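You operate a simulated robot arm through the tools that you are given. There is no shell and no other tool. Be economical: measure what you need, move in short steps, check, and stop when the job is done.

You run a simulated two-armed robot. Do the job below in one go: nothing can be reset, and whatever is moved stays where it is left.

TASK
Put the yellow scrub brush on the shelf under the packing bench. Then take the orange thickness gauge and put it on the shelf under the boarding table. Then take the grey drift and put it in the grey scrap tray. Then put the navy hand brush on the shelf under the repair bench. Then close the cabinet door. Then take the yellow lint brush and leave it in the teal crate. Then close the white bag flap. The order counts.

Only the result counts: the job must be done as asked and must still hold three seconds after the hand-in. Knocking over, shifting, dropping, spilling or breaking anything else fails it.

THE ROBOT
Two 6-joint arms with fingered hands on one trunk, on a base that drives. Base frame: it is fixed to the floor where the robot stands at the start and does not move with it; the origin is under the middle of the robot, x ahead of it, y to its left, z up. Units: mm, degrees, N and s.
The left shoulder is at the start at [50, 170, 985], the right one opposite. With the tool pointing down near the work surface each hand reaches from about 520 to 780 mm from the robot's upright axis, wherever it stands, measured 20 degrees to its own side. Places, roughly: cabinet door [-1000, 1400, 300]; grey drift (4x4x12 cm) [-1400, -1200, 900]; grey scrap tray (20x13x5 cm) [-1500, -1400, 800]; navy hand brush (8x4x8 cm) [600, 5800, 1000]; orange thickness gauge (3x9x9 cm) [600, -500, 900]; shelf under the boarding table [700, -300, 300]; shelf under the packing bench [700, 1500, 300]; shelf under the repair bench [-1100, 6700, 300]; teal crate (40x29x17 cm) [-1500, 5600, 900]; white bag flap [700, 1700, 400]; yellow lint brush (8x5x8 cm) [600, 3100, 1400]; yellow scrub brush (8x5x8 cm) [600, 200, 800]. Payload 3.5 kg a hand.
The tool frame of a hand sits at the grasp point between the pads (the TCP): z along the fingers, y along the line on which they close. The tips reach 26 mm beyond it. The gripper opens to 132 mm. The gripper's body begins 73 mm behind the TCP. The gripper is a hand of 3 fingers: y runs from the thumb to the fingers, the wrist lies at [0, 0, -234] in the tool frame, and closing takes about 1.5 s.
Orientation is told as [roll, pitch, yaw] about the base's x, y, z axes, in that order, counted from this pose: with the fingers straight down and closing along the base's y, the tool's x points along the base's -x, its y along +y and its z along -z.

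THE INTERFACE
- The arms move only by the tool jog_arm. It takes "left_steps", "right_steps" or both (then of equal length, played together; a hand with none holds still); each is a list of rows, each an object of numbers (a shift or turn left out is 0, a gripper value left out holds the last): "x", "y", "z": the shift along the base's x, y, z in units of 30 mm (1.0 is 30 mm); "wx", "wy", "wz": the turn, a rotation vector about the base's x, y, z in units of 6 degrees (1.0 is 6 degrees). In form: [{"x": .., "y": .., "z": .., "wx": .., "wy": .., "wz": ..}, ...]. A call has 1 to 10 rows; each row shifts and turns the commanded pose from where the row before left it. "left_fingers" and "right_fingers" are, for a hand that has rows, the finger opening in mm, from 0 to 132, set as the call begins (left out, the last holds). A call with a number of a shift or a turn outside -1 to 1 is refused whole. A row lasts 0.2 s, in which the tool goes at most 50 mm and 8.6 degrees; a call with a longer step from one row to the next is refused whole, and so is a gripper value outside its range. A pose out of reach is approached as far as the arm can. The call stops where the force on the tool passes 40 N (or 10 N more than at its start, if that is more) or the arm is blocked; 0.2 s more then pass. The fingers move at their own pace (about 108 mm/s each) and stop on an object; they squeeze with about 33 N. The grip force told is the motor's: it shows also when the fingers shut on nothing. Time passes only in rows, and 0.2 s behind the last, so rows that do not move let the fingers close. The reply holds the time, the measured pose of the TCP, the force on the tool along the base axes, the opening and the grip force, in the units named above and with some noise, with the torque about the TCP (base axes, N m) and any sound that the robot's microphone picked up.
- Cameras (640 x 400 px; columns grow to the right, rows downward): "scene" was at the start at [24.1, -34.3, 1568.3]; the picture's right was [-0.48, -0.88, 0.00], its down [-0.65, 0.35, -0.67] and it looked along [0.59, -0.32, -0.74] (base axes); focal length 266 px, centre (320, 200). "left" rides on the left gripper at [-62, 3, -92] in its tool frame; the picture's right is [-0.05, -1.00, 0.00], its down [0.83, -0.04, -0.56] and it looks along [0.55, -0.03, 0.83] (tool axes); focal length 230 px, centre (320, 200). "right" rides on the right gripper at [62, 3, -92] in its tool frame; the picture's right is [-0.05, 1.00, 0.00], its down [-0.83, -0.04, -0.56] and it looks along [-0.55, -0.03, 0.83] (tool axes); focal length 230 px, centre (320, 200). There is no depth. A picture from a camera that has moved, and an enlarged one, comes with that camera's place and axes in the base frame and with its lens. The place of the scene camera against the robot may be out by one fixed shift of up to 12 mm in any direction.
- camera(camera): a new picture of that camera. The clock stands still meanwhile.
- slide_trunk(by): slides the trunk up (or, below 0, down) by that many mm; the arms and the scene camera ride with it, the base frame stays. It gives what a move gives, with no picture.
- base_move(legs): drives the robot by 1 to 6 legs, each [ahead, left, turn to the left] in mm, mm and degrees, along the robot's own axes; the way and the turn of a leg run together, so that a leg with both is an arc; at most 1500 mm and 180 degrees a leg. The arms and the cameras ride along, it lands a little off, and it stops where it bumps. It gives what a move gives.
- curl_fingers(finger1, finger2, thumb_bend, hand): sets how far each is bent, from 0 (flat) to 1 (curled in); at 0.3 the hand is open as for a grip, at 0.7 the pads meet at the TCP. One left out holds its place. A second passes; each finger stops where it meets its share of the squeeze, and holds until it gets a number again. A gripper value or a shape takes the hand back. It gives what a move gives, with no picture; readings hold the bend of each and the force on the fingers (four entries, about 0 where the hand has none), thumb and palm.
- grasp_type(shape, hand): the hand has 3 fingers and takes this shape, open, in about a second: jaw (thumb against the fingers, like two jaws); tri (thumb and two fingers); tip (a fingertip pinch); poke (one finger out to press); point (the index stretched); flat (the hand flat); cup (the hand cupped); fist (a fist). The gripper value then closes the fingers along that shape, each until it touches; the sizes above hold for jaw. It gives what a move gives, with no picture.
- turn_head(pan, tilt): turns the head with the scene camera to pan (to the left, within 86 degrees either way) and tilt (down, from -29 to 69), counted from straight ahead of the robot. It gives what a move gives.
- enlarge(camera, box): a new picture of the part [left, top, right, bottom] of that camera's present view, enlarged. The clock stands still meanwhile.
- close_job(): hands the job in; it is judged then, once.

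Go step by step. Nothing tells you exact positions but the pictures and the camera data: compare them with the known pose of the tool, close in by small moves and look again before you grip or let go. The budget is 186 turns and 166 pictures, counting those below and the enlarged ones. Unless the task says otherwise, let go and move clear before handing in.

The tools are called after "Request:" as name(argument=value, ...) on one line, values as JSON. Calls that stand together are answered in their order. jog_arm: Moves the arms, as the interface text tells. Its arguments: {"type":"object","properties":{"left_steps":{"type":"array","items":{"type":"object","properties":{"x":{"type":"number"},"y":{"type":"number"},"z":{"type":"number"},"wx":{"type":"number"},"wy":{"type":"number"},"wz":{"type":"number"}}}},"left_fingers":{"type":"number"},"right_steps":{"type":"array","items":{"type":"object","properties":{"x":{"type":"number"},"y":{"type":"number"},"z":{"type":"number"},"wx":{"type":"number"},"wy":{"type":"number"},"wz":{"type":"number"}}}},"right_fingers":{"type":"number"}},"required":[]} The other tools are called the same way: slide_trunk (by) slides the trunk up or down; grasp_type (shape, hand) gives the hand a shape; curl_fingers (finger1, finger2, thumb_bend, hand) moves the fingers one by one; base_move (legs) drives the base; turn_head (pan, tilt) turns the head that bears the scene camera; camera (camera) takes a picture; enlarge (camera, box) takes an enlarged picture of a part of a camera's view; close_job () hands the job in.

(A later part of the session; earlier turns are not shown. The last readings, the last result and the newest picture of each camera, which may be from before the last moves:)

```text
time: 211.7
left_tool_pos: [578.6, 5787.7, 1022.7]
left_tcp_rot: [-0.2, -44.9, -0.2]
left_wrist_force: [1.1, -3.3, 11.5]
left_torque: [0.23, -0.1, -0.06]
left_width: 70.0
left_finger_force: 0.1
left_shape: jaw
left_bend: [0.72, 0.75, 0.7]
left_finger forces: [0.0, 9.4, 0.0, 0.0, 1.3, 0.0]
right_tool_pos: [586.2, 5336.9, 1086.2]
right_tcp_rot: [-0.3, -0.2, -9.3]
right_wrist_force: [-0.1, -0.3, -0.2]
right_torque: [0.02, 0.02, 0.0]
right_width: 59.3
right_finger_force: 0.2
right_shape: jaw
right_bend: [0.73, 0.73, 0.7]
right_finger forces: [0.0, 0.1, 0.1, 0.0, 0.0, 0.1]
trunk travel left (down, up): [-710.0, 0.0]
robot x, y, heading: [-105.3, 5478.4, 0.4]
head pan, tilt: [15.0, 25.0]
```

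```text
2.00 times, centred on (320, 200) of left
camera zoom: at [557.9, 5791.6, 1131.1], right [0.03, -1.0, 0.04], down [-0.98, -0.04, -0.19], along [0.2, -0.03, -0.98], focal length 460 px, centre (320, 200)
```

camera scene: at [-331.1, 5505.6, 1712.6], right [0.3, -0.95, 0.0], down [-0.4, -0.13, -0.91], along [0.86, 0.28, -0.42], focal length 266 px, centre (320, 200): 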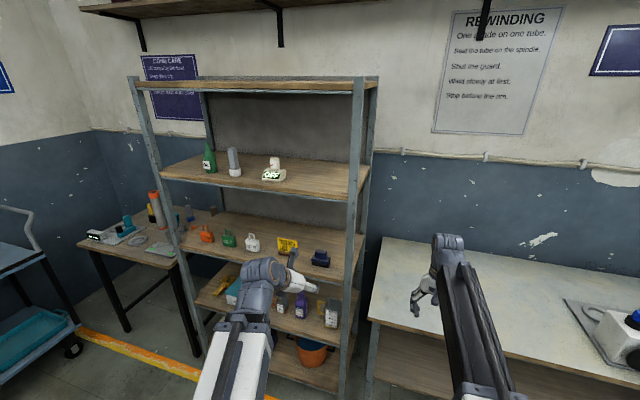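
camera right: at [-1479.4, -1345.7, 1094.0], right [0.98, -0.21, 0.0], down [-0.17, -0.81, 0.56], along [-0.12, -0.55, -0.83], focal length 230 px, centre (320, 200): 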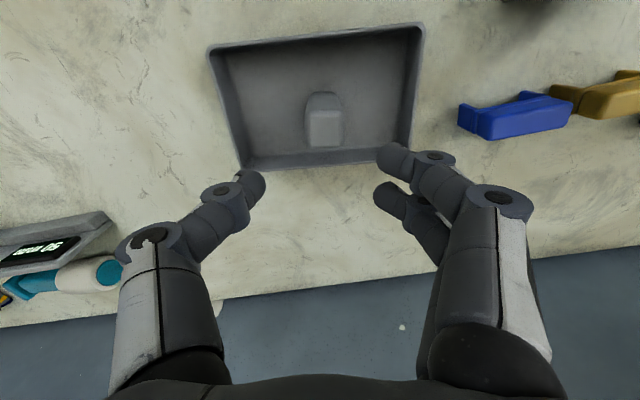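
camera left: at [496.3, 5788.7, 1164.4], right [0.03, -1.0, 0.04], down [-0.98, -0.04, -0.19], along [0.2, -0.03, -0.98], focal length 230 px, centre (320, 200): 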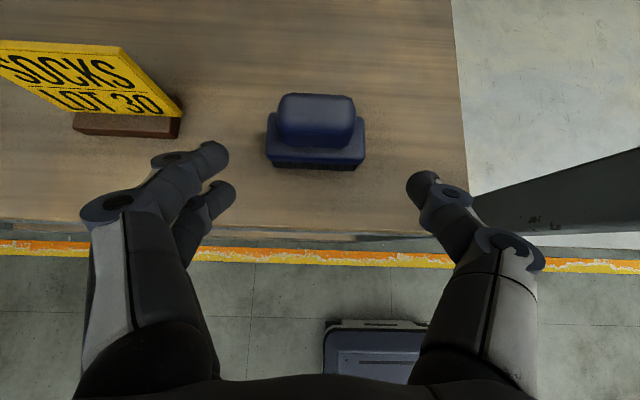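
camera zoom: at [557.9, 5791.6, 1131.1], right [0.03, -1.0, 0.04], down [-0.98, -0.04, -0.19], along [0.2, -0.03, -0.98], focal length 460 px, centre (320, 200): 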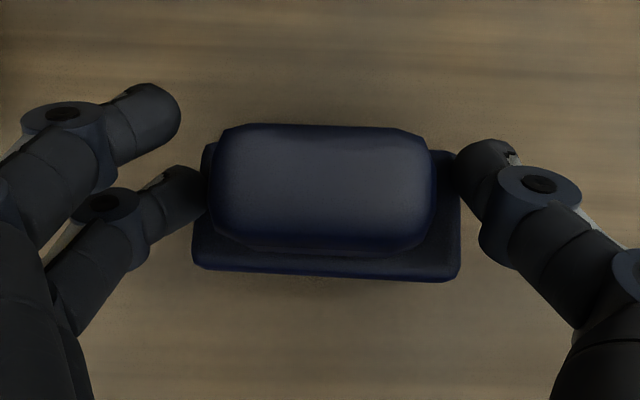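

The lower fingertip rests on the base plate. Backing 9 mm and up 5 mm, then closing.

Request:
jog_arm(left_steps=[{"z": 0.2, "x": -0.3, "y": 0.03}, {}])

Request:
jog_arm(left_steps=[{}, {}, {}, {}, {}, {}], left_fingers=0)

Request:
jog_arm(left_steps=[{"z": 0.4}, {"z": 0.6}, {}])

Request:
enlarge(camera="left", box=[160, 100, 480, 300])

```text
time: 212.3
left_tool_pos: [572.9, 5788.7, 1026.7]
left_tcp_rot: [-0.1, -44.9, -0.2]
left_wrist_force: [1.1, 0.6, 0.3]
left_torque: [0.0, 0.01, -0.02]
left_width: 73.6
left_finger_force: 0.0
left_shape: jaw
left_bend: [0.72, 0.72, 0.7]
left_finger forces: [0.0, 0.1, 0.0, 0.0, 0.0, 0.0]
right_tool_pos: [587.3, 5336.3, 1085.3]
right_tcp_rot: [-0.3, -0.2, -9.5]
right_wrist_force: [1.5, 0.6, 0.4]
right_torque: [0.04, -0.04, 0.0]
right_width: 59.4
right_finger_force: 0.1
right_shape: jaw
right_bend: [0.73, 0.73, 0.7]
right_finger forces: [0.1, 0.0, 0.1, 0.0, 0.0, 0.0]
trunk travel left (down, up): [-710.0, 0.0]
robot x, y, heading: [-100.0, 5481.5, 0.3]
head pan, tilt: [15.0, 25.0]
```

```text
time: 213.7
left_tool_pos: [572.6, 5788.9, 1027.4]
left_tcp_rot: [-0.1, -45.1, -0.2]
left_wrist_force: [0.5, -0.5, 0.3]
left_torque: [0.01, 0.0, 0.0]
left_width: 47.3
left_finger_force: 33.1
left_shape: jaw
left_bend: [0.73, 0.73, 0.7]
left_finger forces: [15.1, 14.9, 0.0, 0.0, 30.1, 0.1]
right_tool_pos: [587.9, 5336.9, 1084.9]
right_tcp_rot: [-0.2, -0.2, -9.4]
right_wrist_force: [0.0, -0.2, 0.2]
right_torque: [-0.01, 0.01, 0.03]
right_width: 59.6
right_finger_force: 0.0
right_shape: jaw
right_bend: [0.73, 0.73, 0.7]
right_finger forces: [0.1, 0.0, 0.1, 0.0, 0.0, 0.0]
trunk travel left (down, up): [-710.0, 0.0]
robot x, y, heading: [-103.9, 5481.3, 0.3]
head pan, tilt: [15.0, 25.0]
```

```text
time: 214.5
left_tool_pos: [571.5, 5789.2, 1058.7]
left_tcp_rot: [-0.1, -45.0, -0.3]
left_wrist_force: [0.3, -0.6, -1.8]
left_torque: [-0.01, 0.02, 0.0]
left_width: 47.1
left_finger_force: 33.1
left_shape: jaw
left_bend: [0.73, 0.73, 0.7]
left_finger forces: [15.1, 14.9, 0.0, 0.0, 29.9, 0.1]
right_tool_pos: [587.7, 5337.6, 1084.9]
right_tcp_rot: [-0.1, -0.2, -9.4]
right_wrist_force: [-0.1, 0.0, 0.1]
right_torque: [0.0, -0.04, 0.02]
right_width: 59.6
right_finger_force: 0.0
right_shape: jaw
right_bend: [0.73, 0.73, 0.7]
right_finger forces: [0.1, 0.0, 0.1, 0.1, 0.0, 0.0]
trunk travel left (down, up): [-710.0, 0.0]
robot x, y, heading: [-101.5, 5480.0, 0.3]
head pan, tilt: [15.0, 25.0]
```

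```text
2.00 times, centred on (320, 200) of left
camera zoom: at [550.6, 5794.0, 1167.1], right [0.03, -1.0, 0.04], down [-0.98, -0.04, -0.2], along [0.2, -0.03, -0.98], focal length 460 px, centre (320, 200)
```

zoom: 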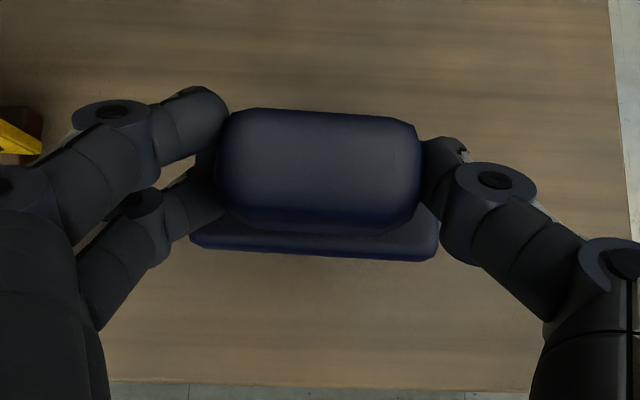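

Solid, level grip. I back out of the rack, and turn toward the repair bench in stages, keeping both hands clear of rack and divider.

Request:
base_move(legs=[[-280, 0, 0], [0, 0, 45], [100, -100, 0], [0, 0, 45]])

Request:
turn_head(pan=45, tilt=30)

Request:
camera(camera="scene")

```text
time: 221.5
left_tool_pos: [-567.0, 6148.7, 1058.0]
left_tcp_rot: [-0.1, -45.1, 91.2]
left_wrist_force: [-0.1, 0.0, -1.0]
left_torque: [-0.02, 0.0, -0.03]
left_width: 47.0
left_finger_force: 32.5
left_shape: jaw
left_bend: [0.73, 0.73, 0.7]
left_finger forces: [15.0, 14.8, 0.0, 0.0, 29.9, 0.0]
right_tool_pos: [-115.5, 6175.0, 1085.4]
right_tcp_rot: [-0.3, -0.3, 82.1]
right_wrist_force: [-0.6, 0.4, 0.1]
right_torque: [0.01, 0.0, -0.02]
right_width: 59.5
right_finger_force: 0.1
right_shape: jaw
right_bend: [0.73, 0.73, 0.7]
right_finger forces: [0.1, 0.0, 0.1, 0.0, 0.0, 0.0]
trunk travel left (down, up): [-710.0, 0.0]
robot x, y, heading: [-240.1, 5479.4, 91.8]
head pan, tilt: [15.0, 25.0]
```

```text
time: 222.5
left_tool_pos: [-567.5, 6147.2, 1058.3]
left_tcp_rot: [-0.1, -45.1, 91.3]
left_wrist_force: [0.2, 0.2, -0.8]
left_torque: [-0.01, 0.01, 0.05]
left_width: 46.7
left_finger_force: 33.2
left_shape: jaw
left_bend: [0.73, 0.73, 0.7]
left_finger forces: [15.2, 14.8, 0.0, 0.0, 29.9, 0.0]
right_tool_pos: [-114.4, 6174.5, 1084.6]
right_tcp_rot: [-0.2, -0.2, 82.2]
right_wrist_force: [-1.1, 0.6, -0.6]
right_torque: [0.0, -0.01, -0.01]
right_width: 59.7
right_finger_force: 0.1
right_shape: jaw
right_bend: [0.73, 0.73, 0.7]
right_finger forces: [0.0, 0.1, 0.0, 0.0, 0.1, 0.0]
trunk travel left (down, up): [-710.0, 0.0]
robot x, y, heading: [-242.9, 5480.1, 91.6]
head pan, tilt: [45.0, 30.0]
```

```text
73 pictures are left
camera scene: at [-311.1, 5505.9, 1704.7], right [0.69, 0.73, 0.0], down [0.36, -0.34, -0.87], along [-0.63, 0.6, -0.5], focal length 266 px, centre (320, 200)
```

scene: 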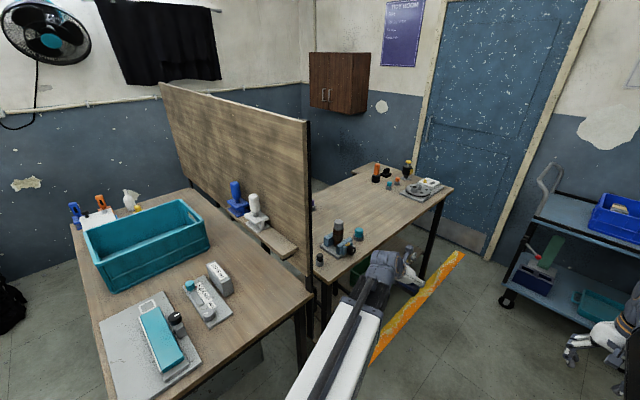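

The repair bench's near edge runs along x≈-930, from y≈6070 to 7430; I'll face it from the aisle (heading 180). Shifting right first so the hands clear everything when turning.

Request:
base_move(legs=[[600, -250, 0], [0, 0, 88.4], [0, -600, 0]])

Request:
slide_trunk(by=-400)

Request:
turn_head(pan=15, tilt=30)

Request:
camera(camera="scene")

```text
time: 232.8
left_tool_pos: [-690.0, 6317.4, 1057.8]
left_tcp_rot: [0.0, -45.2, -177.3]
left_wrist_force: [0.4, -0.3, -0.6]
left_torque: [0.0, -0.02, 0.0]
left_width: 46.9
left_finger_force: 33.5
left_shape: jaw
left_bend: [0.73, 0.74, 0.7]
left_finger forces: [15.0, 14.8, 0.1, 0.1, 29.8, 0.0]
right_tool_pos: [-730.0, 6769.7, 1085.3]
right_tcp_rot: [-0.1, -0.2, 173.8]
right_wrist_force: [-0.4, -0.4, -0.3]
right_torque: [0.03, 0.01, 0.02]
right_width: 59.5
right_finger_force: 0.1
right_shape: jaw
right_bend: [0.73, 0.73, 0.7]
right_finger forces: [0.0, 0.0, 0.0, 0.0, 0.0, 0.1]
trunk travel left (down, up): [-710.0, 0.0]
robot x, y, heading: [-28.8, 6661.1, -176.8]
head pan, tilt: [45.0, 30.0]
```

```text
time: 236.7
left_tool_pos: [-691.5, 6318.0, 658.5]
left_tcp_rot: [-0.1, -45.1, -177.1]
left_wrist_force: [0.4, 0.3, -0.2]
left_torque: [0.0, 0.01, -0.02]
left_width: 46.9
left_finger_force: 33.0
left_shape: jaw
left_bend: [0.73, 0.74, 0.7]
left_finger forces: [15.0, 14.8, 0.1, 0.0, 29.9, 0.0]
right_tool_pos: [-730.7, 6770.3, 685.8]
right_tcp_rot: [-0.1, -0.2, 173.7]
right_wrist_force: [0.0, 0.3, -0.6]
right_torque: [0.01, 0.03, 0.03]
right_width: 59.4
right_finger_force: 0.1
right_shape: jaw
right_bend: [0.73, 0.73, 0.7]
right_finger forces: [0.0, 0.0, 0.1, 0.0, 0.0, 0.1]
trunk travel left (down, up): [-310.0, 400.0]
robot x, y, heading: [-29.5, 6662.4, -176.7]
head pan, tilt: [45.0, 30.0]
```

```text
time: 237.6
left_tool_pos: [-691.2, 6318.2, 658.9]
left_tcp_rot: [-0.1, -45.0, -177.2]
left_wrist_force: [0.8, -0.2, -1.9]
left_torque: [0.01, 0.04, 0.0]
left_width: 46.9
left_finger_force: 32.8
left_shape: jaw
left_bend: [0.73, 0.74, 0.7]
left_finger forces: [15.1, 14.8, 0.0, 0.0, 29.8, 0.0]
right_tool_pos: [-730.5, 6769.7, 685.3]
right_tcp_rot: [-0.2, -0.1, 173.7]
right_wrist_force: [0.5, 0.0, -0.1]
right_torque: [-0.02, 0.0, -0.03]
right_width: 59.5
right_finger_force: 0.0
right_shape: jaw
right_bend: [0.73, 0.73, 0.7]
right_finger forces: [0.1, 0.0, 0.0, 0.1, 0.1, 0.0]
trunk travel left (down, up): [-310.0, 400.0]
robot x, y, heading: [-30.8, 6662.1, -176.8]
head pan, tilt: [15.0, 30.0]
```

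```text
72 pictures are left
camera scene: at [-84.1, 6640.1, 1304.6], right [-0.31, 0.95, 0.0], down [0.47, 0.16, -0.87], along [-0.82, -0.27, -0.5], focal length 266 px, centre (320, 200)
```

scene: 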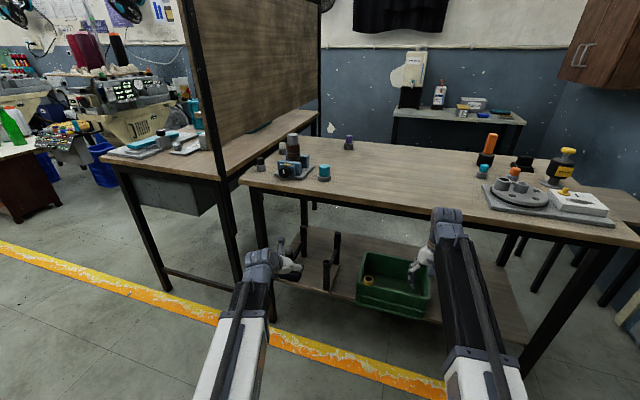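

Request:
slide_trunk(by=-150)

Request:
enlarge(camera="scene", box=[220, 150, 540, 350])

Request:
camera(camera="left")

```text
time: 239.4
left_tool_pos: [-691.4, 6318.4, 508.9]
left_tcp_rot: [-0.1, -45.1, -177.1]
left_wrist_force: [0.2, 0.2, -0.9]
left_torque: [0.02, 0.02, -0.03]
left_width: 46.8
left_finger_force: 33.3
left_shape: jaw
left_bend: [0.73, 0.74, 0.7]
left_finger forces: [15.0, 14.8, 0.1, 0.0, 29.8, 0.0]
right_tool_pos: [-730.3, 6769.6, 535.0]
right_tcp_rot: [-0.2, -0.2, 173.8]
right_wrist_force: [0.3, 0.4, 0.2]
right_torque: [-0.03, -0.02, -0.01]
right_width: 59.4
right_finger_force: 0.0
right_shape: jaw
right_bend: [0.73, 0.73, 0.7]
right_finger forces: [0.1, 0.1, 0.0, 0.1, 0.2, 0.0]
trunk travel left (down, up): [-160.0, 550.0]
robot x, y, heading: [-31.7, 6665.0, -176.8]
head pan, tilt: [15.0, 30.0]
```

```text
2.00 times, centred on (380, 250) of scene
camera zoom: at [-84.1, 6640.2, 1154.7], right [-0.31, 0.95, 0.0], down [0.48, 0.16, -0.87], along [-0.82, -0.27, -0.5], focal length 532 px, centre (200, 100)
```

zoom: 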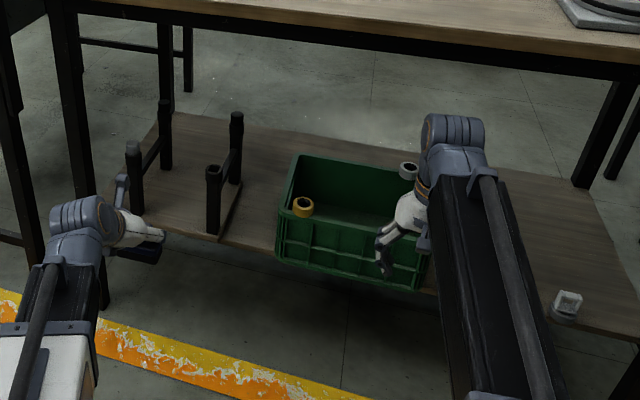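

```text
70 pictures are left
camera left: at [-668.9, 6316.9, 617.0], right [-0.08, 1.0, 0.04], down [0.98, 0.09, -0.2], along [-0.2, 0.02, -0.98], focal length 230 px, centre (320, 200)
```

left: 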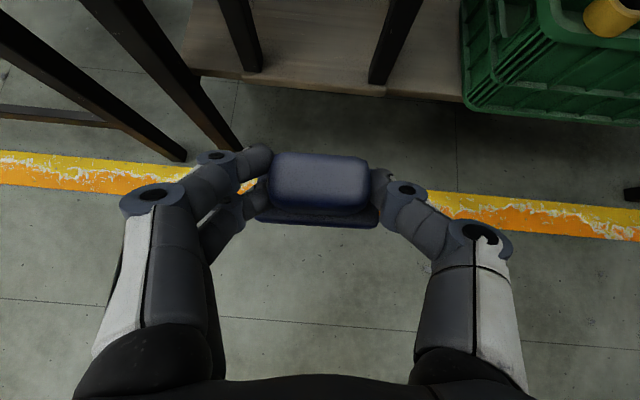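

The free spot is right of the green crate, around [-1060, 6965]. I tuck the right hand back and bring the left hand toward the centre, then reposition.

Request:
jog_arm(left_steps=[{"y": 1}, {"y": 1}, {"y": 1}, {"y": 1}, {"y": 0.6, "x": -0.5}, {"x": -0.5}, {}, {}], right_steps=[{"x": 1, "y": 0.5}, {"x": 1, "y": 0.5}, {"x": 1, "y": 0.5}, {"x": 1, "y": 0.5}, {"x": 1, "y": 0.5}, {"x": 1, "y": 0.5}, {"x": 1, "z": 0.5}, {"x": 1, "z": 0.5}])

```text
time: 241.2
left_tool_pos: [-721.6, 6455.4, 506.4]
left_tcp_rot: [0.0, -45.1, -177.1]
left_wrist_force: [-0.6, 0.7, -1.2]
left_torque: [0.01, -0.02, 0.01]
left_width: 46.9
left_finger_force: 33.5
left_shape: jaw
left_bend: [0.73, 0.73, 0.7]
left_finger forces: [15.2, 14.9, 0.0, 0.0, 29.9, 0.1]
right_tool_pos: [-496.1, 6860.3, 566.2]
right_tcp_rot: [-0.3, 0.0, 173.7]
right_wrist_force: [0.3, 0.4, 0.2]
right_torque: [0.01, -0.02, 0.02]
right_width: 59.8
right_finger_force: 0.1
right_shape: jaw
right_bend: [0.73, 0.73, 0.7]
right_finger forces: [0.0, 0.0, 0.0, 0.0, 0.0, 0.1]
right hand out of reach, approached as far as the arm can: row 8
trunk travel left (down, up): [-160.0, 550.0]
robot x, y, heading: [-34.7, 6661.7, -176.8]
head pan, tilt: [15.0, 30.0]
```

Request:
jog_arm(left_steps=[{"y": 1}, {"y": 1}, {}])

Request:
base_move(legs=[[0, -400, -3.2]])

Request:
turn_head(pan=10, tilt=38)

Request:
camera(camera="scene")

Request:
camera(camera="left")

```text
time: 242.0
left_tool_pos: [-721.7, 6513.8, 507.4]
left_tcp_rot: [-0.1, -45.0, -177.2]
left_wrist_force: [-0.4, 0.7, -0.6]
left_torque: [0.0, -0.01, -0.01]
left_width: 46.6
left_finger_force: 32.8
left_shape: jaw
left_bend: [0.73, 0.73, 0.7]
left_finger forces: [15.2, 14.8, 0.0, 0.0, 30.0, 0.1]
right_tool_pos: [-495.3, 6859.6, 565.6]
right_tcp_rot: [-0.2, 0.0, 173.7]
right_wrist_force: [0.8, 1.1, -0.2]
right_torque: [0.06, 0.03, -0.02]
right_width: 59.5
right_finger_force: 0.1
right_shape: jaw
right_bend: [0.73, 0.73, 0.7]
right_finger forces: [0.0, 0.0, 0.1, 0.0, 0.0, 0.0]
trunk travel left (down, up): [-160.0, 550.0]
robot x, y, heading: [-31.5, 6663.8, -176.8]
head pan, tilt: [15.0, 30.0]
```

```text
time: 244.5
left_tool_pos: [-740.5, 6962.1, 506.6]
left_tcp_rot: [-0.1, -45.1, 179.5]
left_wrist_force: [0.3, 0.2, -0.3]
left_torque: [0.0, -0.02, 0.01]
left_width: 46.7
left_finger_force: 32.7
left_shape: jaw
left_bend: [0.73, 0.73, 0.7]
left_finger forces: [15.2, 14.9, 0.1, 0.0, 30.0, 0.1]
right_tool_pos: [-495.6, 7293.7, 566.5]
right_tcp_rot: [-0.1, 0.0, 170.3]
right_wrist_force: [-0.3, -0.6, -0.6]
right_torque: [-0.04, 0.0, 0.0]
right_width: 59.3
right_finger_force: 0.0
right_shape: jaw
right_bend: [0.73, 0.73, 0.7]
right_finger forces: [0.1, 0.0, 0.0, 0.1, 0.0, 0.0]
trunk travel left (down, up): [-160.0, 550.0]
robot x, y, heading: [-41.8, 7072.9, 179.7]
head pan, tilt: [15.0, 30.0]
```

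```text
time: 245.2
left_tool_pos: [-739.7, 6960.7, 506.3]
left_tcp_rot: [0.0, -45.0, 179.6]
left_wrist_force: [0.0, -0.2, -0.5]
left_torque: [-0.01, 0.01, -0.01]
left_width: 46.4
left_finger_force: 33.0
left_shape: jaw
left_bend: [0.73, 0.73, 0.7]
left_finger forces: [15.1, 14.9, 0.0, 0.1, 30.1, 0.1]
right_tool_pos: [-495.3, 7294.4, 565.5]
right_tcp_rot: [-0.2, 0.0, 170.4]
right_wrist_force: [-0.2, -0.2, 0.3]
right_torque: [-0.02, 0.01, -0.02]
right_width: 59.7
right_finger_force: 0.0
right_shape: jaw
right_bend: [0.73, 0.73, 0.7]
right_finger forces: [0.0, 0.0, 0.1, 0.0, 0.0, 0.1]
trunk travel left (down, up): [-160.0, 550.0]
robot x, y, heading: [-47.5, 7070.5, 180.0]
head pan, tilt: [10.0, 38.0]
```

```text
69 pictures are left
camera scene: at [-94.3, 7059.4, 1142.3], right [-0.17, 0.98, 0.0], down [0.61, 0.11, -0.79], along [-0.78, -0.14, -0.62], focal length 266 px, centre (320, 200)
```

scene: 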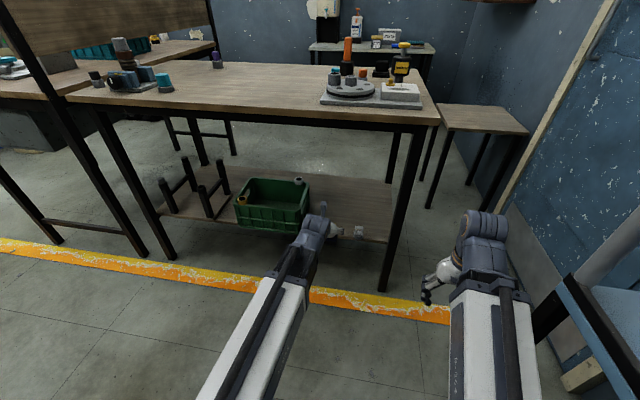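

```text
68 pictures are left
camera left: at [-717.9, 6959.6, 615.9], right [-0.03, 1.0, 0.04], down [0.98, 0.03, -0.2], along [-0.2, 0.03, -0.98], focal length 230 px, centre (320, 200)
```

left: 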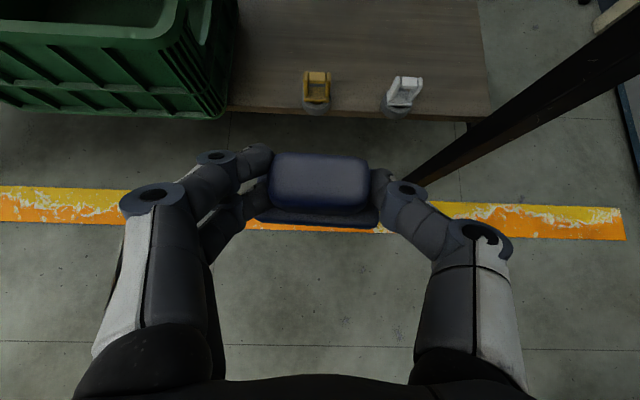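

Two small items stand at the shelf front (y≈6961 and 7092); behind them is free. I lower a bit and drive in over them.

Request:
slide_trunk(by=-40)

Request:
base_move(legs=[[290, -12, 0]])

Request:
camera(camera="left")

Request:
camera(camera="scene")

```text
time: 246.0
left_tool_pos: [-741.2, 6962.7, 467.3]
left_tcp_rot: [-0.1, -45.1, 179.5]
left_wrist_force: [0.2, 0.7, -0.6]
left_torque: [0.02, 0.0, 0.04]
left_width: 46.8
left_finger_force: 33.1
left_shape: jaw
left_bend: [0.73, 0.73, 0.7]
left_finger forces: [15.2, 14.9, 0.0, 0.1, 30.1, 0.1]
right_tool_pos: [-494.4, 7293.7, 526.6]
right_tcp_rot: [-0.2, 0.0, 170.4]
right_wrist_force: [-1.2, -0.1, 0.2]
right_torque: [0.0, 0.01, 0.03]
right_width: 59.6
right_finger_force: 0.0
right_shape: jaw
right_bend: [0.73, 0.73, 0.7]
right_finger forces: [0.0, 0.1, 0.1, 0.0, 0.0, 0.0]
trunk travel left (down, up): [-120.0, 590.0]
robot x, y, heading: [-42.9, 7074.3, 179.8]
head pan, tilt: [10.0, 38.0]
```

```text
time: 247.6
left_tool_pos: [-924.6, 6969.6, 465.7]
left_tcp_rot: [-0.1, -45.0, 179.5]
left_wrist_force: [-0.6, -0.6, -0.2]
left_torque: [-0.02, 0.01, -0.02]
left_width: 46.9
left_finger_force: 33.2
left_shape: jaw
left_bend: [0.73, 0.73, 0.7]
left_finger forces: [15.1, 14.8, 0.1, 0.0, 30.0, 0.0]
right_tool_pos: [-680.2, 7304.0, 525.8]
right_tcp_rot: [-0.2, 0.0, 170.1]
right_wrist_force: [0.9, -0.3, -0.4]
right_torque: [0.02, -0.02, -0.02]
right_width: 59.5
right_finger_force: 0.1
right_shape: jaw
right_bend: [0.73, 0.73, 0.7]
right_finger forces: [0.0, 0.0, 0.0, 0.1, 0.1, 0.0]
trunk travel left (down, up): [-120.0, 590.0]
robot x, y, heading: [-229.7, 7080.3, 180.1]
head pan, tilt: [10.0, 38.0]
stopped in leg 1: the robot was blocked; the commanded pose is now the measured one
```

```text
67 pictures are left
camera left: at [-903.0, 6967.1, 576.0], right [-0.03, 1.0, 0.04], down [0.98, 0.03, -0.19], along [-0.2, 0.03, -0.98], focal length 230 px, centre (320, 200)
```

left: 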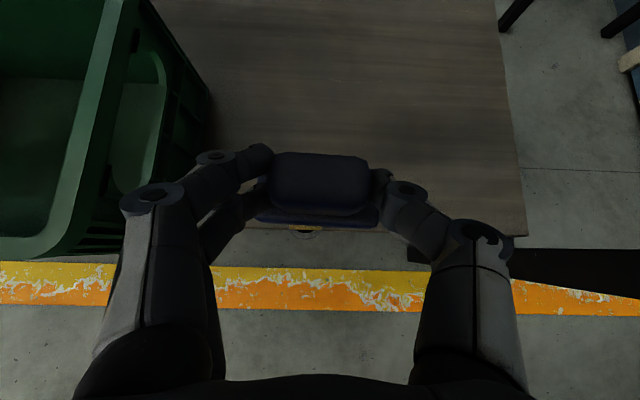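

```text
66 pictures are left
camera scene: at [-279.4, 7066.0, 1102.5], right [-0.17, 0.99, 0.0], down [0.61, 0.1, -0.79], along [-0.78, -0.13, -0.62], focal length 266 px, centre (320, 200)
```

scene: 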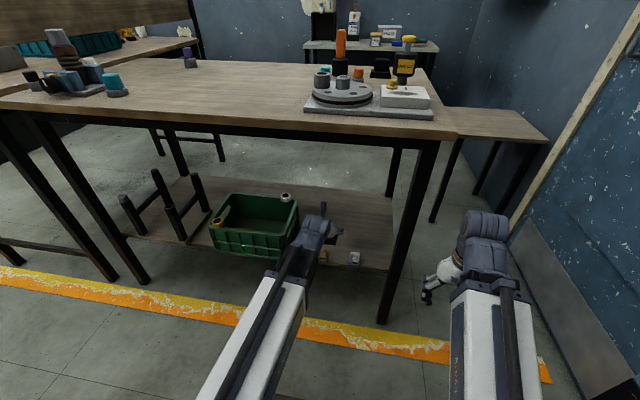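

The base was blocked at x≈-230. I look to the right to see what's there.

Request:
turn_head(pan=-70, tilt=45)

Request:
camera(camera="scene")

Request:
turn_head(pan=20, tilt=69)

Request:
camera(camera="scene")

```text
time: 249.1
left_tool_pos: [-924.2, 6970.3, 466.6]
left_tcp_rot: [-0.1, -44.9, 179.4]
left_wrist_force: [-0.5, 0.2, -0.1]
left_torque: [0.03, -0.03, 0.02]
left_width: 46.6
left_finger_force: 33.1
left_shape: jaw
left_bend: [0.73, 0.73, 0.7]
left_finger forces: [15.0, 14.9, 0.0, 0.0, 30.0, 0.0]
right_tool_pos: [-679.6, 7303.4, 525.7]
right_tcp_rot: [-0.2, 0.1, 170.1]
right_wrist_force: [0.4, 0.1, 0.3]
right_torque: [0.0, 0.02, 0.01]
right_width: 59.8
right_finger_force: 0.0
right_shape: jaw
right_bend: [0.73, 0.73, 0.7]
right_finger forces: [0.0, 0.0, 0.1, 0.1, 0.0, 0.0]
trunk travel left (down, up): [-120.0, 590.0]
robot x, y, heading: [-232.3, 7076.8, 180.2]
head pan, tilt: [-70.0, 45.0]
```

```text
65 pictures are left
camera scene: at [-222.0, 7157.2, 1092.0], right [0.94, 0.34, 0.0], down [0.24, -0.67, -0.71], along [-0.24, 0.67, -0.71], focal length 266 px, centre (320, 200)
```

scene: 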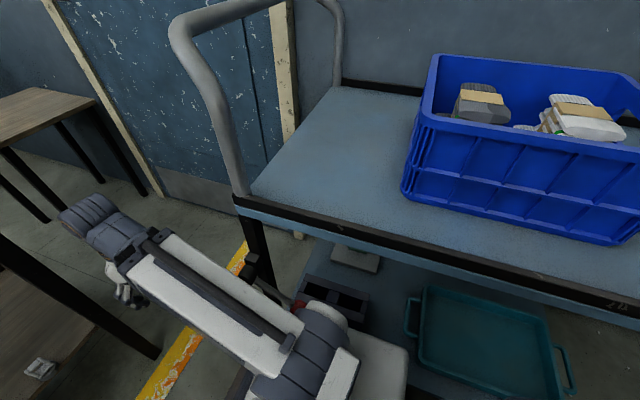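

```text
time: 250.8
left_tool_pos: [-925.7, 6970.0, 466.3]
left_tcp_rot: [-0.1, -45.0, 179.3]
left_wrist_force: [0.3, -1.6, -0.5]
left_torque: [0.0, -0.02, 0.03]
left_width: 47.0
left_finger_force: 33.1
left_shape: jaw
left_bend: [0.73, 0.73, 0.7]
left_finger forces: [15.2, 14.8, 0.1, 0.0, 30.1, 0.0]
right_tool_pos: [-679.7, 7303.2, 525.6]
right_tcp_rot: [-0.2, 0.0, 169.9]
right_wrist_force: [0.2, -0.3, 0.1]
right_torque: [-0.02, 0.0, 0.0]
right_width: 59.8
right_finger_force: 0.1
right_shape: jaw
right_bend: [0.73, 0.73, 0.7]
right_finger forces: [0.0, 0.0, 0.0, 0.1, 0.0, 0.0]
trunk travel left (down, up): [-120.0, 590.0]
robot x, y, heading: [-232.9, 7075.4, 179.6]
head pan, tilt: [20.0, 68.8]
```

```text
64 pictures are left
camera scene: at [-247.0, 7061.8, 1063.2], right [-0.34, 0.94, 0.0], down [0.88, 0.32, -0.36], along [-0.34, -0.12, -0.93], focal length 266 px, centre (320, 200)
```

scene: 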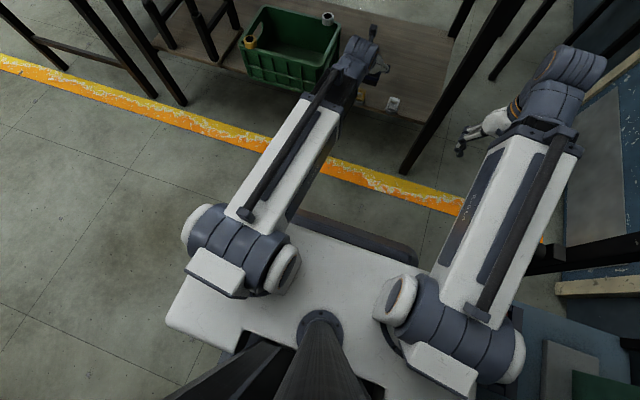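

The robot's right side is against the trolley. I jog the left hand over, and move the base away from the trolley before continuing.

Request:
base_move(legs=[[0, 100, 0]])

Request:
jog_arm(left_steps=[{"y": 0.7}, {"y": 0.7}, {"y": 0.7}, {"y": 0.7}, {"y": 0.6}, {}])

Request:
turn_head(pan=-70, tilt=45)

Request:
camera(camera="scene")

```text
time: 251.9
left_tool_pos: [-925.4, 6869.7, 466.4]
left_tcp_rot: [0.0, -45.1, 179.4]
left_wrist_force: [-0.5, -0.6, -0.8]
left_torque: [-0.02, -0.01, -0.02]
left_width: 47.0
left_finger_force: 32.7
left_shape: jaw
left_bend: [0.73, 0.74, 0.7]
left_finger forces: [15.3, 15.5, 0.1, 0.1, 31.0, 0.0]
right_tool_pos: [-679.6, 7204.0, 525.9]
right_tcp_rot: [-0.2, 0.0, 170.0]
right_wrist_force: [-0.1, -0.2, 0.0]
right_torque: [-0.02, 0.06, 0.01]
right_width: 59.7
right_finger_force: 0.0
right_shape: jaw
right_bend: [0.73, 0.73, 0.7]
right_finger forces: [0.1, 0.0, 0.0, 0.1, 0.0, 0.0]
trunk travel left (down, up): [-120.0, 590.0]
robot x, y, heading: [-228.8, 6978.0, 180.0]
head pan, tilt: [20.0, 68.8]
```

```text
time: 253.3
left_tool_pos: [-924.0, 6971.3, 467.6]
left_tcp_rot: [-0.1, -45.0, 179.4]
left_wrist_force: [0.5, -0.7, -0.8]
left_torque: [-0.05, 0.01, -0.01]
left_width: 46.8
left_finger_force: 33.1
left_shape: jaw
left_bend: [0.73, 0.74, 0.7]
left_finger forces: [15.4, 15.4, 0.0, 0.0, 30.9, 0.0]
right_tool_pos: [-679.1, 7203.2, 526.1]
right_tcp_rot: [-0.2, 0.0, 170.0]
right_wrist_force: [0.5, 0.4, -0.3]
right_torque: [-0.02, 0.0, 0.02]
right_width: 59.7
right_finger_force: 0.0
right_shape: jaw
right_bend: [0.73, 0.73, 0.7]
right_finger forces: [0.0, 0.0, 0.0, 0.0, 0.1, 0.0]
trunk travel left (down, up): [-120.0, 590.0]
robot x, y, heading: [-227.5, 6978.8, 179.9]
head pan, tilt: [20.0, 68.8]
```

```text
time: 255.0
left_tool_pos: [-924.2, 6971.8, 467.6]
left_tcp_rot: [-0.2, -45.0, 179.4]
left_wrist_force: [-0.4, 0.0, -0.4]
left_torque: [0.01, -0.01, -0.02]
left_width: 46.9
left_finger_force: 32.7
left_shape: jaw
left_bend: [0.73, 0.74, 0.7]
left_finger forces: [15.4, 15.4, 0.0, 0.0, 30.9, 0.0]
right_tool_pos: [-679.5, 7204.0, 526.1]
right_tcp_rot: [-0.1, 0.0, 170.0]
right_wrist_force: [0.3, 0.6, 0.6]
right_torque: [0.02, 0.01, -0.01]
right_width: 59.8
right_finger_force: 0.2
right_shape: jaw
right_bend: [0.73, 0.73, 0.7]
right_finger forces: [0.1, 0.1, 0.0, 0.1, 0.1, 0.1]
trunk travel left (down, up): [-120.0, 590.0]
robot x, y, heading: [-230.0, 6974.1, 179.9]
head pan, tilt: [-70.0, 45.0]
```

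```text
63 pictures are left
camera scene: at [-222.4, 7057.4, 1092.0], right [0.94, 0.34, 0.0], down [0.24, -0.67, -0.71], along [-0.24, 0.66, -0.71], focal length 266 px, centre (320, 200)
```

scene: 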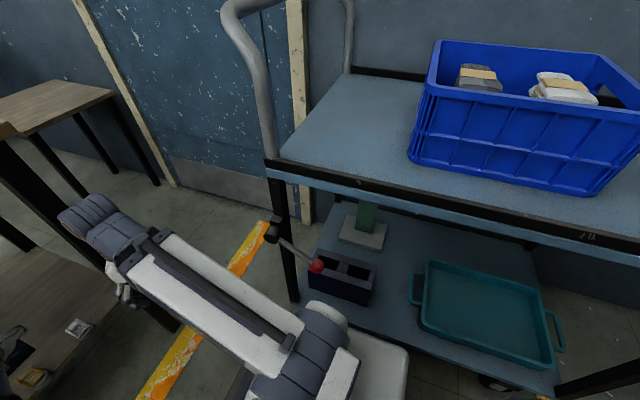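

Clear of the trolley now. Driving on under the bench.

Request:
base_move(legs=[[130, 0, 0]])

Request:
camera(camera="left")

```text
time: 256.2
left_tool_pos: [-1055.6, 6973.6, 468.1]
left_tcp_rot: [-0.1, -44.9, 179.4]
left_wrist_force: [-0.3, -0.2, -1.8]
left_torque: [0.0, -0.03, 0.02]
left_width: 46.7
left_finger_force: 32.6
left_shape: jaw
left_bend: [0.73, 0.74, 0.7]
left_finger forces: [15.4, 15.5, 0.0, 0.0, 30.9, 0.0]
right_tool_pos: [-809.9, 7205.4, 525.2]
right_tcp_rot: [-0.2, 0.0, 170.1]
right_wrist_force: [0.3, 0.2, -0.4]
right_torque: [0.0, 0.02, 0.0]
right_width: 59.7
right_finger_force: 0.0
right_shape: jaw
right_bend: [0.73, 0.73, 0.7]
right_finger forces: [0.0, 0.0, 0.0, 0.0, 0.1, 0.1]
trunk travel left (down, up): [-120.0, 590.0]
robot x, y, heading: [-359.6, 6976.2, 179.8]
head pan, tilt: [-70.0, 45.0]
```

```text
62 pictures are left
camera left: at [-1033.3, 6970.4, 576.1], right [-0.03, 1.0, 0.04], down [0.98, 0.03, -0.2], along [-0.2, 0.03, -0.98], focal length 230 px, centre (320, 200)
```

left: 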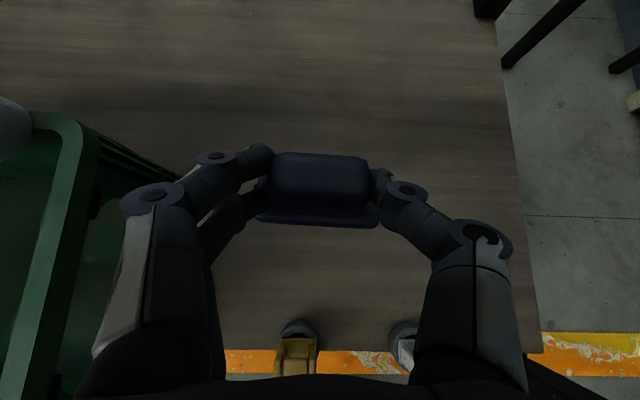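

Good spot. Lowering in stages, watching the force.

Request:
jog_arm(left_steps=[{"z": -0.9, "x": -0.3}, {"z": -0.9}, {"z": -0.7}, {}])

Request:
jog_arm(left_steps=[{"z": -0.1}, {"z": -0.1}, {"z": -0.1}, {}])

Request:
jog_arm(left_steps=[{"z": -0.08}, {"z": -0.08}, {}])

```text
time: 257.2
left_tool_pos: [-1065.0, 6973.2, 389.8]
left_tcp_rot: [-0.1, -45.0, 179.4]
left_wrist_force: [0.0, -0.2, -0.8]
left_torque: [0.02, -0.06, -0.01]
left_width: 46.9
left_finger_force: 32.6
left_shape: jaw
left_bend: [0.73, 0.74, 0.7]
left_finger forces: [15.4, 15.5, 0.1, 0.0, 31.0, 0.0]
right_tool_pos: [-810.2, 7204.8, 525.9]
right_tcp_rot: [-0.2, 0.1, 170.0]
right_wrist_force: [0.5, 0.6, -0.1]
right_torque: [0.0, 0.0, 0.0]
right_width: 59.7
right_finger_force: 0.1
right_shape: jaw
right_bend: [0.73, 0.73, 0.7]
right_finger forces: [0.0, 0.0, 0.1, 0.0, 0.1, 0.0]
trunk travel left (down, up): [-120.0, 590.0]
robot x, y, heading: [-360.5, 6979.3, 180.1]
head pan, tilt: [-70.0, 45.0]
```

```text
time: 258.2
left_tool_pos: [-1063.9, 6972.7, 384.0]
left_tcp_rot: [0.0, -45.1, 179.4]
left_wrist_force: [0.5, -0.4, -1.2]
left_torque: [-0.04, -0.03, -0.01]
left_width: 46.9
left_finger_force: 33.0
left_shape: jaw
left_bend: [0.73, 0.74, 0.7]
left_finger forces: [15.5, 15.5, 0.1, 0.0, 30.9, 0.0]
right_tool_pos: [-809.9, 7205.1, 526.0]
right_tcp_rot: [-0.2, 0.0, 170.0]
right_wrist_force: [0.1, -0.3, -0.2]
right_torque: [0.0, -0.01, 0.03]
right_width: 59.8
right_finger_force: 0.1
right_shape: jaw
right_bend: [0.73, 0.73, 0.7]
right_finger forces: [0.0, 0.0, 0.0, 0.1, 0.1, 0.0]
trunk travel left (down, up): [-120.0, 590.0]
robot x, y, heading: [-359.2, 6978.0, 179.9]
head pan, tilt: [-70.0, 45.0]
```

```text
time: 259.1
left_tool_pos: [-1064.7, 6972.9, 378.5]
left_tcp_rot: [-0.2, -45.0, 179.4]
left_wrist_force: [0.2, 0.6, -0.8]
left_torque: [0.01, 0.02, 0.0]
left_width: 46.9
left_finger_force: 32.8
left_shape: jaw
left_bend: [0.73, 0.74, 0.7]
left_finger forces: [15.5, 15.5, 0.0, 0.1, 31.0, 0.1]
right_tool_pos: [-811.8, 7204.5, 525.5]
right_tcp_rot: [-0.3, 0.0, 170.0]
right_wrist_force: [-0.6, 0.2, -1.0]
right_torque: [0.01, 0.0, 0.02]
right_width: 59.8
right_finger_force: 0.1
right_shape: jaw
right_bend: [0.73, 0.73, 0.7]
right_finger forces: [0.1, 0.0, 0.0, 0.0, 0.1, 0.0]
trunk travel left (down, up): [-120.0, 590.0]
robot x, y, heading: [-358.3, 6978.0, 179.8]
head pan, tilt: [-70.0, 45.0]
```

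Request:
jog_arm(left_steps=[{"z": -0.08}, {"z": -0.08}, {}])

Request:
jog_arm(left_steps=[{"z": -0.08}, {"z": -0.08}, {}])

Request:
jog_arm(left_steps=[{"z": -0.08}, {}])

```text
time: 259.9
left_tool_pos: [-1064.6, 6972.8, 373.3]
left_tcp_rot: [-0.1, -45.0, 179.4]
left_wrist_force: [0.3, -0.5, -1.0]
left_torque: [0.02, 0.01, -0.03]
left_width: 46.7
left_finger_force: 33.2
left_shape: jaw
left_bend: [0.73, 0.74, 0.7]
left_finger forces: [15.4, 15.5, 0.0, 0.0, 30.8, 0.1]
right_tool_pos: [-809.9, 7204.1, 526.2]
right_tcp_rot: [-0.2, 0.1, 169.9]
right_wrist_force: [-0.8, 0.3, -0.3]
right_torque: [0.01, 0.0, 0.05]
right_width: 59.5
right_finger_force: 0.1
right_shape: jaw
right_bend: [0.73, 0.73, 0.7]
right_finger forces: [0.0, 0.1, 0.0, 0.1, 0.0, 0.0]
trunk travel left (down, up): [-120.0, 590.0]
robot x, y, heading: [-357.0, 6977.6, 180.0]
head pan, tilt: [-70.0, 45.0]
```

```text
time: 260.6
left_tool_pos: [-1064.7, 6972.3, 368.4]
left_tcp_rot: [-0.1, -45.0, 179.4]
left_wrist_force: [-0.3, -0.1, -0.4]
left_torque: [-0.02, -0.02, -0.02]
left_width: 46.9
left_finger_force: 33.3
left_shape: jaw
left_bend: [0.73, 0.74, 0.7]
left_finger forces: [15.5, 15.5, 0.0, 0.0, 30.9, 0.0]
right_tool_pos: [-811.6, 7205.1, 525.6]
right_tcp_rot: [-0.2, 0.0, 170.0]
right_wrist_force: [-0.1, -0.6, 0.6]
right_torque: [0.01, 0.01, 0.04]
right_width: 59.4
right_finger_force: 0.1
right_shape: jaw
right_bend: [0.73, 0.73, 0.7]
right_finger forces: [0.0, 0.1, 0.0, 0.0, 0.0, 0.0]
trunk travel left (down, up): [-120.0, 590.0]
robot x, y, heading: [-360.9, 6977.9, 179.7]
head pan, tilt: [-70.0, 45.0]
```

```text
time: 261.2
left_tool_pos: [-1064.8, 6972.4, 367.5]
left_tcp_rot: [-0.1, -45.2, 179.4]
left_wrist_force: [-1.2, -1.6, 8.1]
left_torque: [-0.12, 0.13, 0.03]
left_width: 46.7
left_finger_force: 32.8
left_shape: jaw
left_bend: [0.73, 0.74, 0.7]
left_finger forces: [16.1, 16.5, 0.0, 0.0, 31.0, 0.0]
right_tool_pos: [-811.3, 7204.8, 526.7]
right_tcp_rot: [-0.2, 0.0, 170.0]
right_wrist_force: [0.6, 0.3, -0.1]
right_torque: [0.03, 0.01, -0.02]
right_width: 59.6
right_finger_force: 0.1
right_shape: jaw
right_bend: [0.73, 0.73, 0.7]
right_finger forces: [0.0, 0.0, 0.1, 0.1, 0.0, 0.0]
trunk travel left (down, up): [-120.0, 590.0]
robot x, y, heading: [-358.7, 6976.7, 179.9]
head pan, tilt: [-70.0, 45.0]
```

Contact at z≈367 (8 N). Releasing and retracting up and back (toward +x).

Request:
jog_arm(left_steps=[{}, {}, {}], left_fingers=74)

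Request:
jog_arm(left_steps=[{"x": 0.3, "z": 0.3}, {"x": 0.6, "z": 0.7}, {"x": 0.6, "z": 0.8}, {"x": 0.6, "z": 0.9}])

Request:
camera(camera="left")

```text
time: 262.1
left_tool_pos: [-1065.0, 6973.3, 366.3]
left_tcp_rot: [0.1, -45.0, 179.4]
left_wrist_force: [1.0, -0.1, 5.3]
left_torque: [-0.22, 0.02, 0.04]
left_width: 73.2
left_finger_force: 0.0
left_shape: jaw
left_bend: [0.72, 0.73, 0.7]
left_finger forces: [0.2, 4.3, 0.0, 0.0, 0.0, 0.0]
right_tool_pos: [-810.7, 7204.2, 526.3]
right_tcp_rot: [-0.2, 0.0, 169.9]
right_wrist_force: [0.5, -0.5, -0.5]
right_torque: [0.01, 0.02, 0.02]
right_width: 59.5
right_finger_force: 0.1
right_shape: jaw
right_bend: [0.73, 0.73, 0.7]
right_finger forces: [0.0, 0.1, 0.0, 0.1, 0.0, 0.0]
trunk travel left (down, up): [-120.0, 590.0]
robot x, y, heading: [-361.8, 6976.9, 179.8]
head pan, tilt: [-70.0, 45.0]
```

```text
time: 263.1
left_tool_pos: [-1002.2, 6972.4, 448.0]
left_tcp_rot: [0.0, -45.1, 179.3]
left_wrist_force: [-0.3, -0.5, -0.2]
left_torque: [0.0, 0.02, -0.01]
left_width: 73.9
left_finger_force: 0.0
left_shape: jaw
left_bend: [0.72, 0.72, 0.7]
left_finger forces: [0.0, 0.0, 0.1, 0.0, 0.0, 0.1]
right_tool_pos: [-811.0, 7204.1, 525.9]
right_tcp_rot: [-0.1, 0.0, 170.1]
right_wrist_force: [-0.1, -0.5, -0.5]
right_torque: [0.01, -0.01, -0.03]
right_width: 59.7
right_finger_force: 0.1
right_shape: jaw
right_bend: [0.73, 0.73, 0.7]
right_finger forces: [0.1, 0.0, 0.0, 0.0, 0.1, 0.0]
trunk travel left (down, up): [-120.0, 590.0]
robot x, y, heading: [-359.2, 6977.0, 179.8]
head pan, tilt: [-70.0, 45.0]
```

```text
61 pictures are left
camera left: at [-980.8, 6970.6, 557.0], right [-0.02, 1.0, 0.04], down [0.98, 0.03, -0.2], along [-0.2, 0.03, -0.98], focal length 230 px, centre (320, 200)
```

left: 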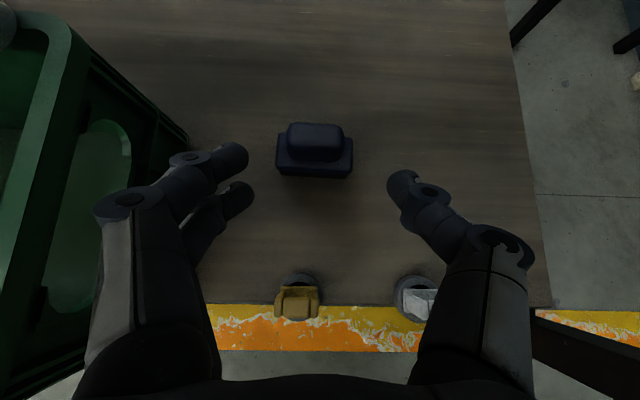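

The navy brush stands on the shelf. I back out, raise the trunk, and travel down the aisle to the cabinet.

Request:
base_move(legs=[[-200, 0, 0], [-160, 200, 0]])

Request:
slide_trunk(by=400)

Request:
base_move(legs=[[0, 1500, 0], [0, 1500, 0], [0, 1200, 0]])

Request:
turn_head(pan=30, tilt=35)

Request:
camera(camera="scene")

```text
time: 266.1
left_tool_pos: [-645.7, 6781.0, 447.7]
left_tcp_rot: [0.0, -45.1, 178.9]
left_wrist_force: [0.0, -0.5, 0.0]
left_torque: [0.02, -0.01, 0.0]
left_width: 74.1
left_finger_force: 0.2
left_shape: jaw
left_bend: [0.72, 0.72, 0.7]
left_finger forces: [0.0, 0.1, 0.0, 0.0, 0.0, 0.0]
right_tool_pos: [-451.6, 7011.6, 525.7]
right_tcp_rot: [-0.2, 0.0, 169.6]
right_wrist_force: [0.0, 0.0, 0.5]
right_torque: [-0.01, -0.01, 0.02]
right_width: 59.6
right_finger_force: 0.1
right_shape: jaw
right_bend: [0.73, 0.73, 0.7]
right_finger forces: [0.0, 0.0, 0.0, 0.0, 0.0, 0.0]
trunk travel left (down, up): [-120.0, 590.0]
robot x, y, heading: [-3.0, 6779.2, 179.5]
head pan, tilt: [-70.0, 45.0]
```

```text
time: 269.9
left_tool_pos: [-646.1, 6782.5, 848.6]
left_tcp_rot: [-0.1, -45.0, 178.8]
left_wrist_force: [0.1, -0.2, 0.1]
left_torque: [0.01, 0.02, -0.01]
left_width: 73.7
left_finger_force: 0.0
left_shape: jaw
left_bend: [0.72, 0.72, 0.7]
left_finger forces: [0.0, 0.1, 0.0, 0.0, 0.0, 0.0]
right_tool_pos: [-450.0, 7012.2, 925.3]
right_tcp_rot: [-0.2, 0.0, 169.5]
right_wrist_force: [0.1, -0.8, -0.1]
right_torque: [-0.01, -0.01, -0.02]
right_width: 59.8
right_finger_force: 0.0
right_shape: jaw
right_bend: [0.73, 0.73, 0.7]
right_finger forces: [0.0, 0.1, 0.1, 0.0, 0.0, 0.0]
trunk travel left (down, up): [-520.0, 190.0]
robot x, y, heading: [-0.6, 6782.9, 179.3]
head pan, tilt: [-70.0, 45.0]
```

```text
time: 289.7
left_tool_pos: [-650.1, 2648.0, 847.6]
left_tcp_rot: [-0.1, -45.0, 179.7]
left_wrist_force: [0.8, 1.0, 0.1]
left_torque: [-0.02, -0.03, 0.05]
left_width: 74.0
left_finger_force: 0.1
left_shape: jaw
left_bend: [0.72, 0.72, 0.7]
left_finger forces: [0.1, 0.0, 0.1, 0.0, 0.0, 0.1]
right_tool_pos: [-459.9, 2879.8, 925.8]
right_tcp_rot: [0.0, 0.0, 170.3]
right_wrist_force: [0.1, -0.1, 0.7]
right_torque: [0.04, 0.0, 0.02]
right_width: 59.8
right_finger_force: 0.0
right_shape: jaw
right_bend: [0.73, 0.73, 0.7]
right_finger forces: [0.0, 0.0, 0.0, 0.1, 0.0, 0.1]
trunk travel left (down, up): [-520.0, 190.0]
robot x, y, heading: [-7.9, 2656.1, -180.0]
head pan, tilt: [-70.0, 45.0]
```

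```text
time: 291.5
left_tool_pos: [-650.7, 2648.4, 846.9]
left_tcp_rot: [0.0, -45.0, 179.8]
left_wrist_force: [0.2, 0.7, -0.1]
left_torque: [0.01, 0.01, 0.0]
left_width: 74.1
left_finger_force: 0.1
left_shape: jaw
left_bend: [0.72, 0.72, 0.7]
left_finger forces: [0.1, 0.0, 0.0, 0.0, 0.1, 0.0]
right_tool_pos: [-459.5, 2880.4, 927.5]
right_tcp_rot: [-0.2, 0.1, 170.3]
right_wrist_force: [-0.1, 0.4, 0.2]
right_torque: [-0.01, 0.02, 0.02]
right_width: 59.4
right_finger_force: 0.1
right_shape: jaw
right_bend: [0.73, 0.73, 0.7]
right_finger forces: [0.0, 0.0, 0.0, 0.1, 0.0, 0.0]
trunk travel left (down, up): [-520.0, 190.0]
robot x, y, heading: [-6.4, 2655.5, -179.8]
head pan, tilt: [30.0, 35.0]
```

```text
60 pictures are left
camera scene: at [-49.1, 2616.0, 1506.8], right [-0.5, 0.87, 0.0], down [0.5, 0.29, -0.82], along [-0.71, -0.41, -0.57], focal length 266 px, centre (320, 200)
```

scene: 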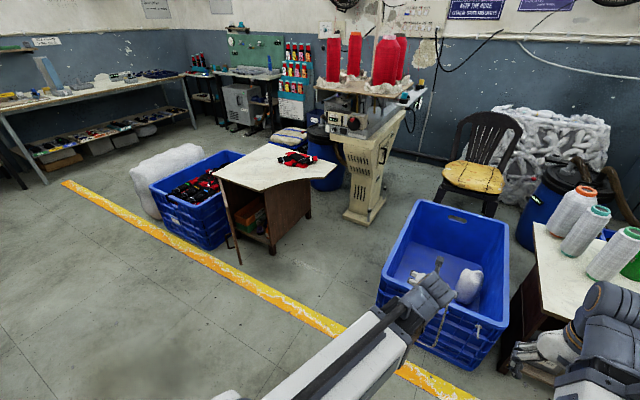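

Request:
enlarge(camera="scene", box=[180, 120, 380, 280])

```text
2.50 times, centred on (280, 200) of scene
camera zoom: at [-49.1, 2616.0, 1506.8], right [-0.5, 0.87, 0.0], down [0.5, 0.29, -0.82], along [-0.71, -0.41, -0.57], focal length 665 px, centre (420, 200)
```

zoom: 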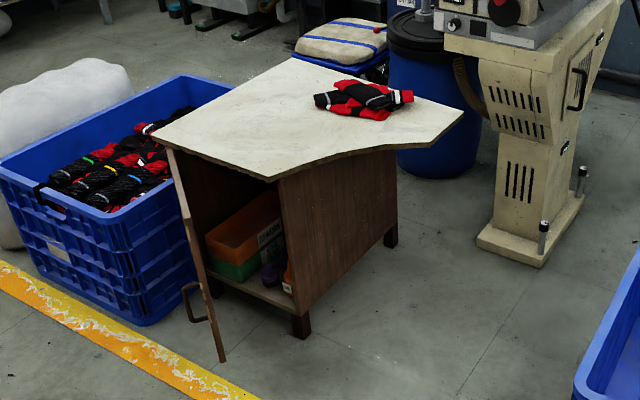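

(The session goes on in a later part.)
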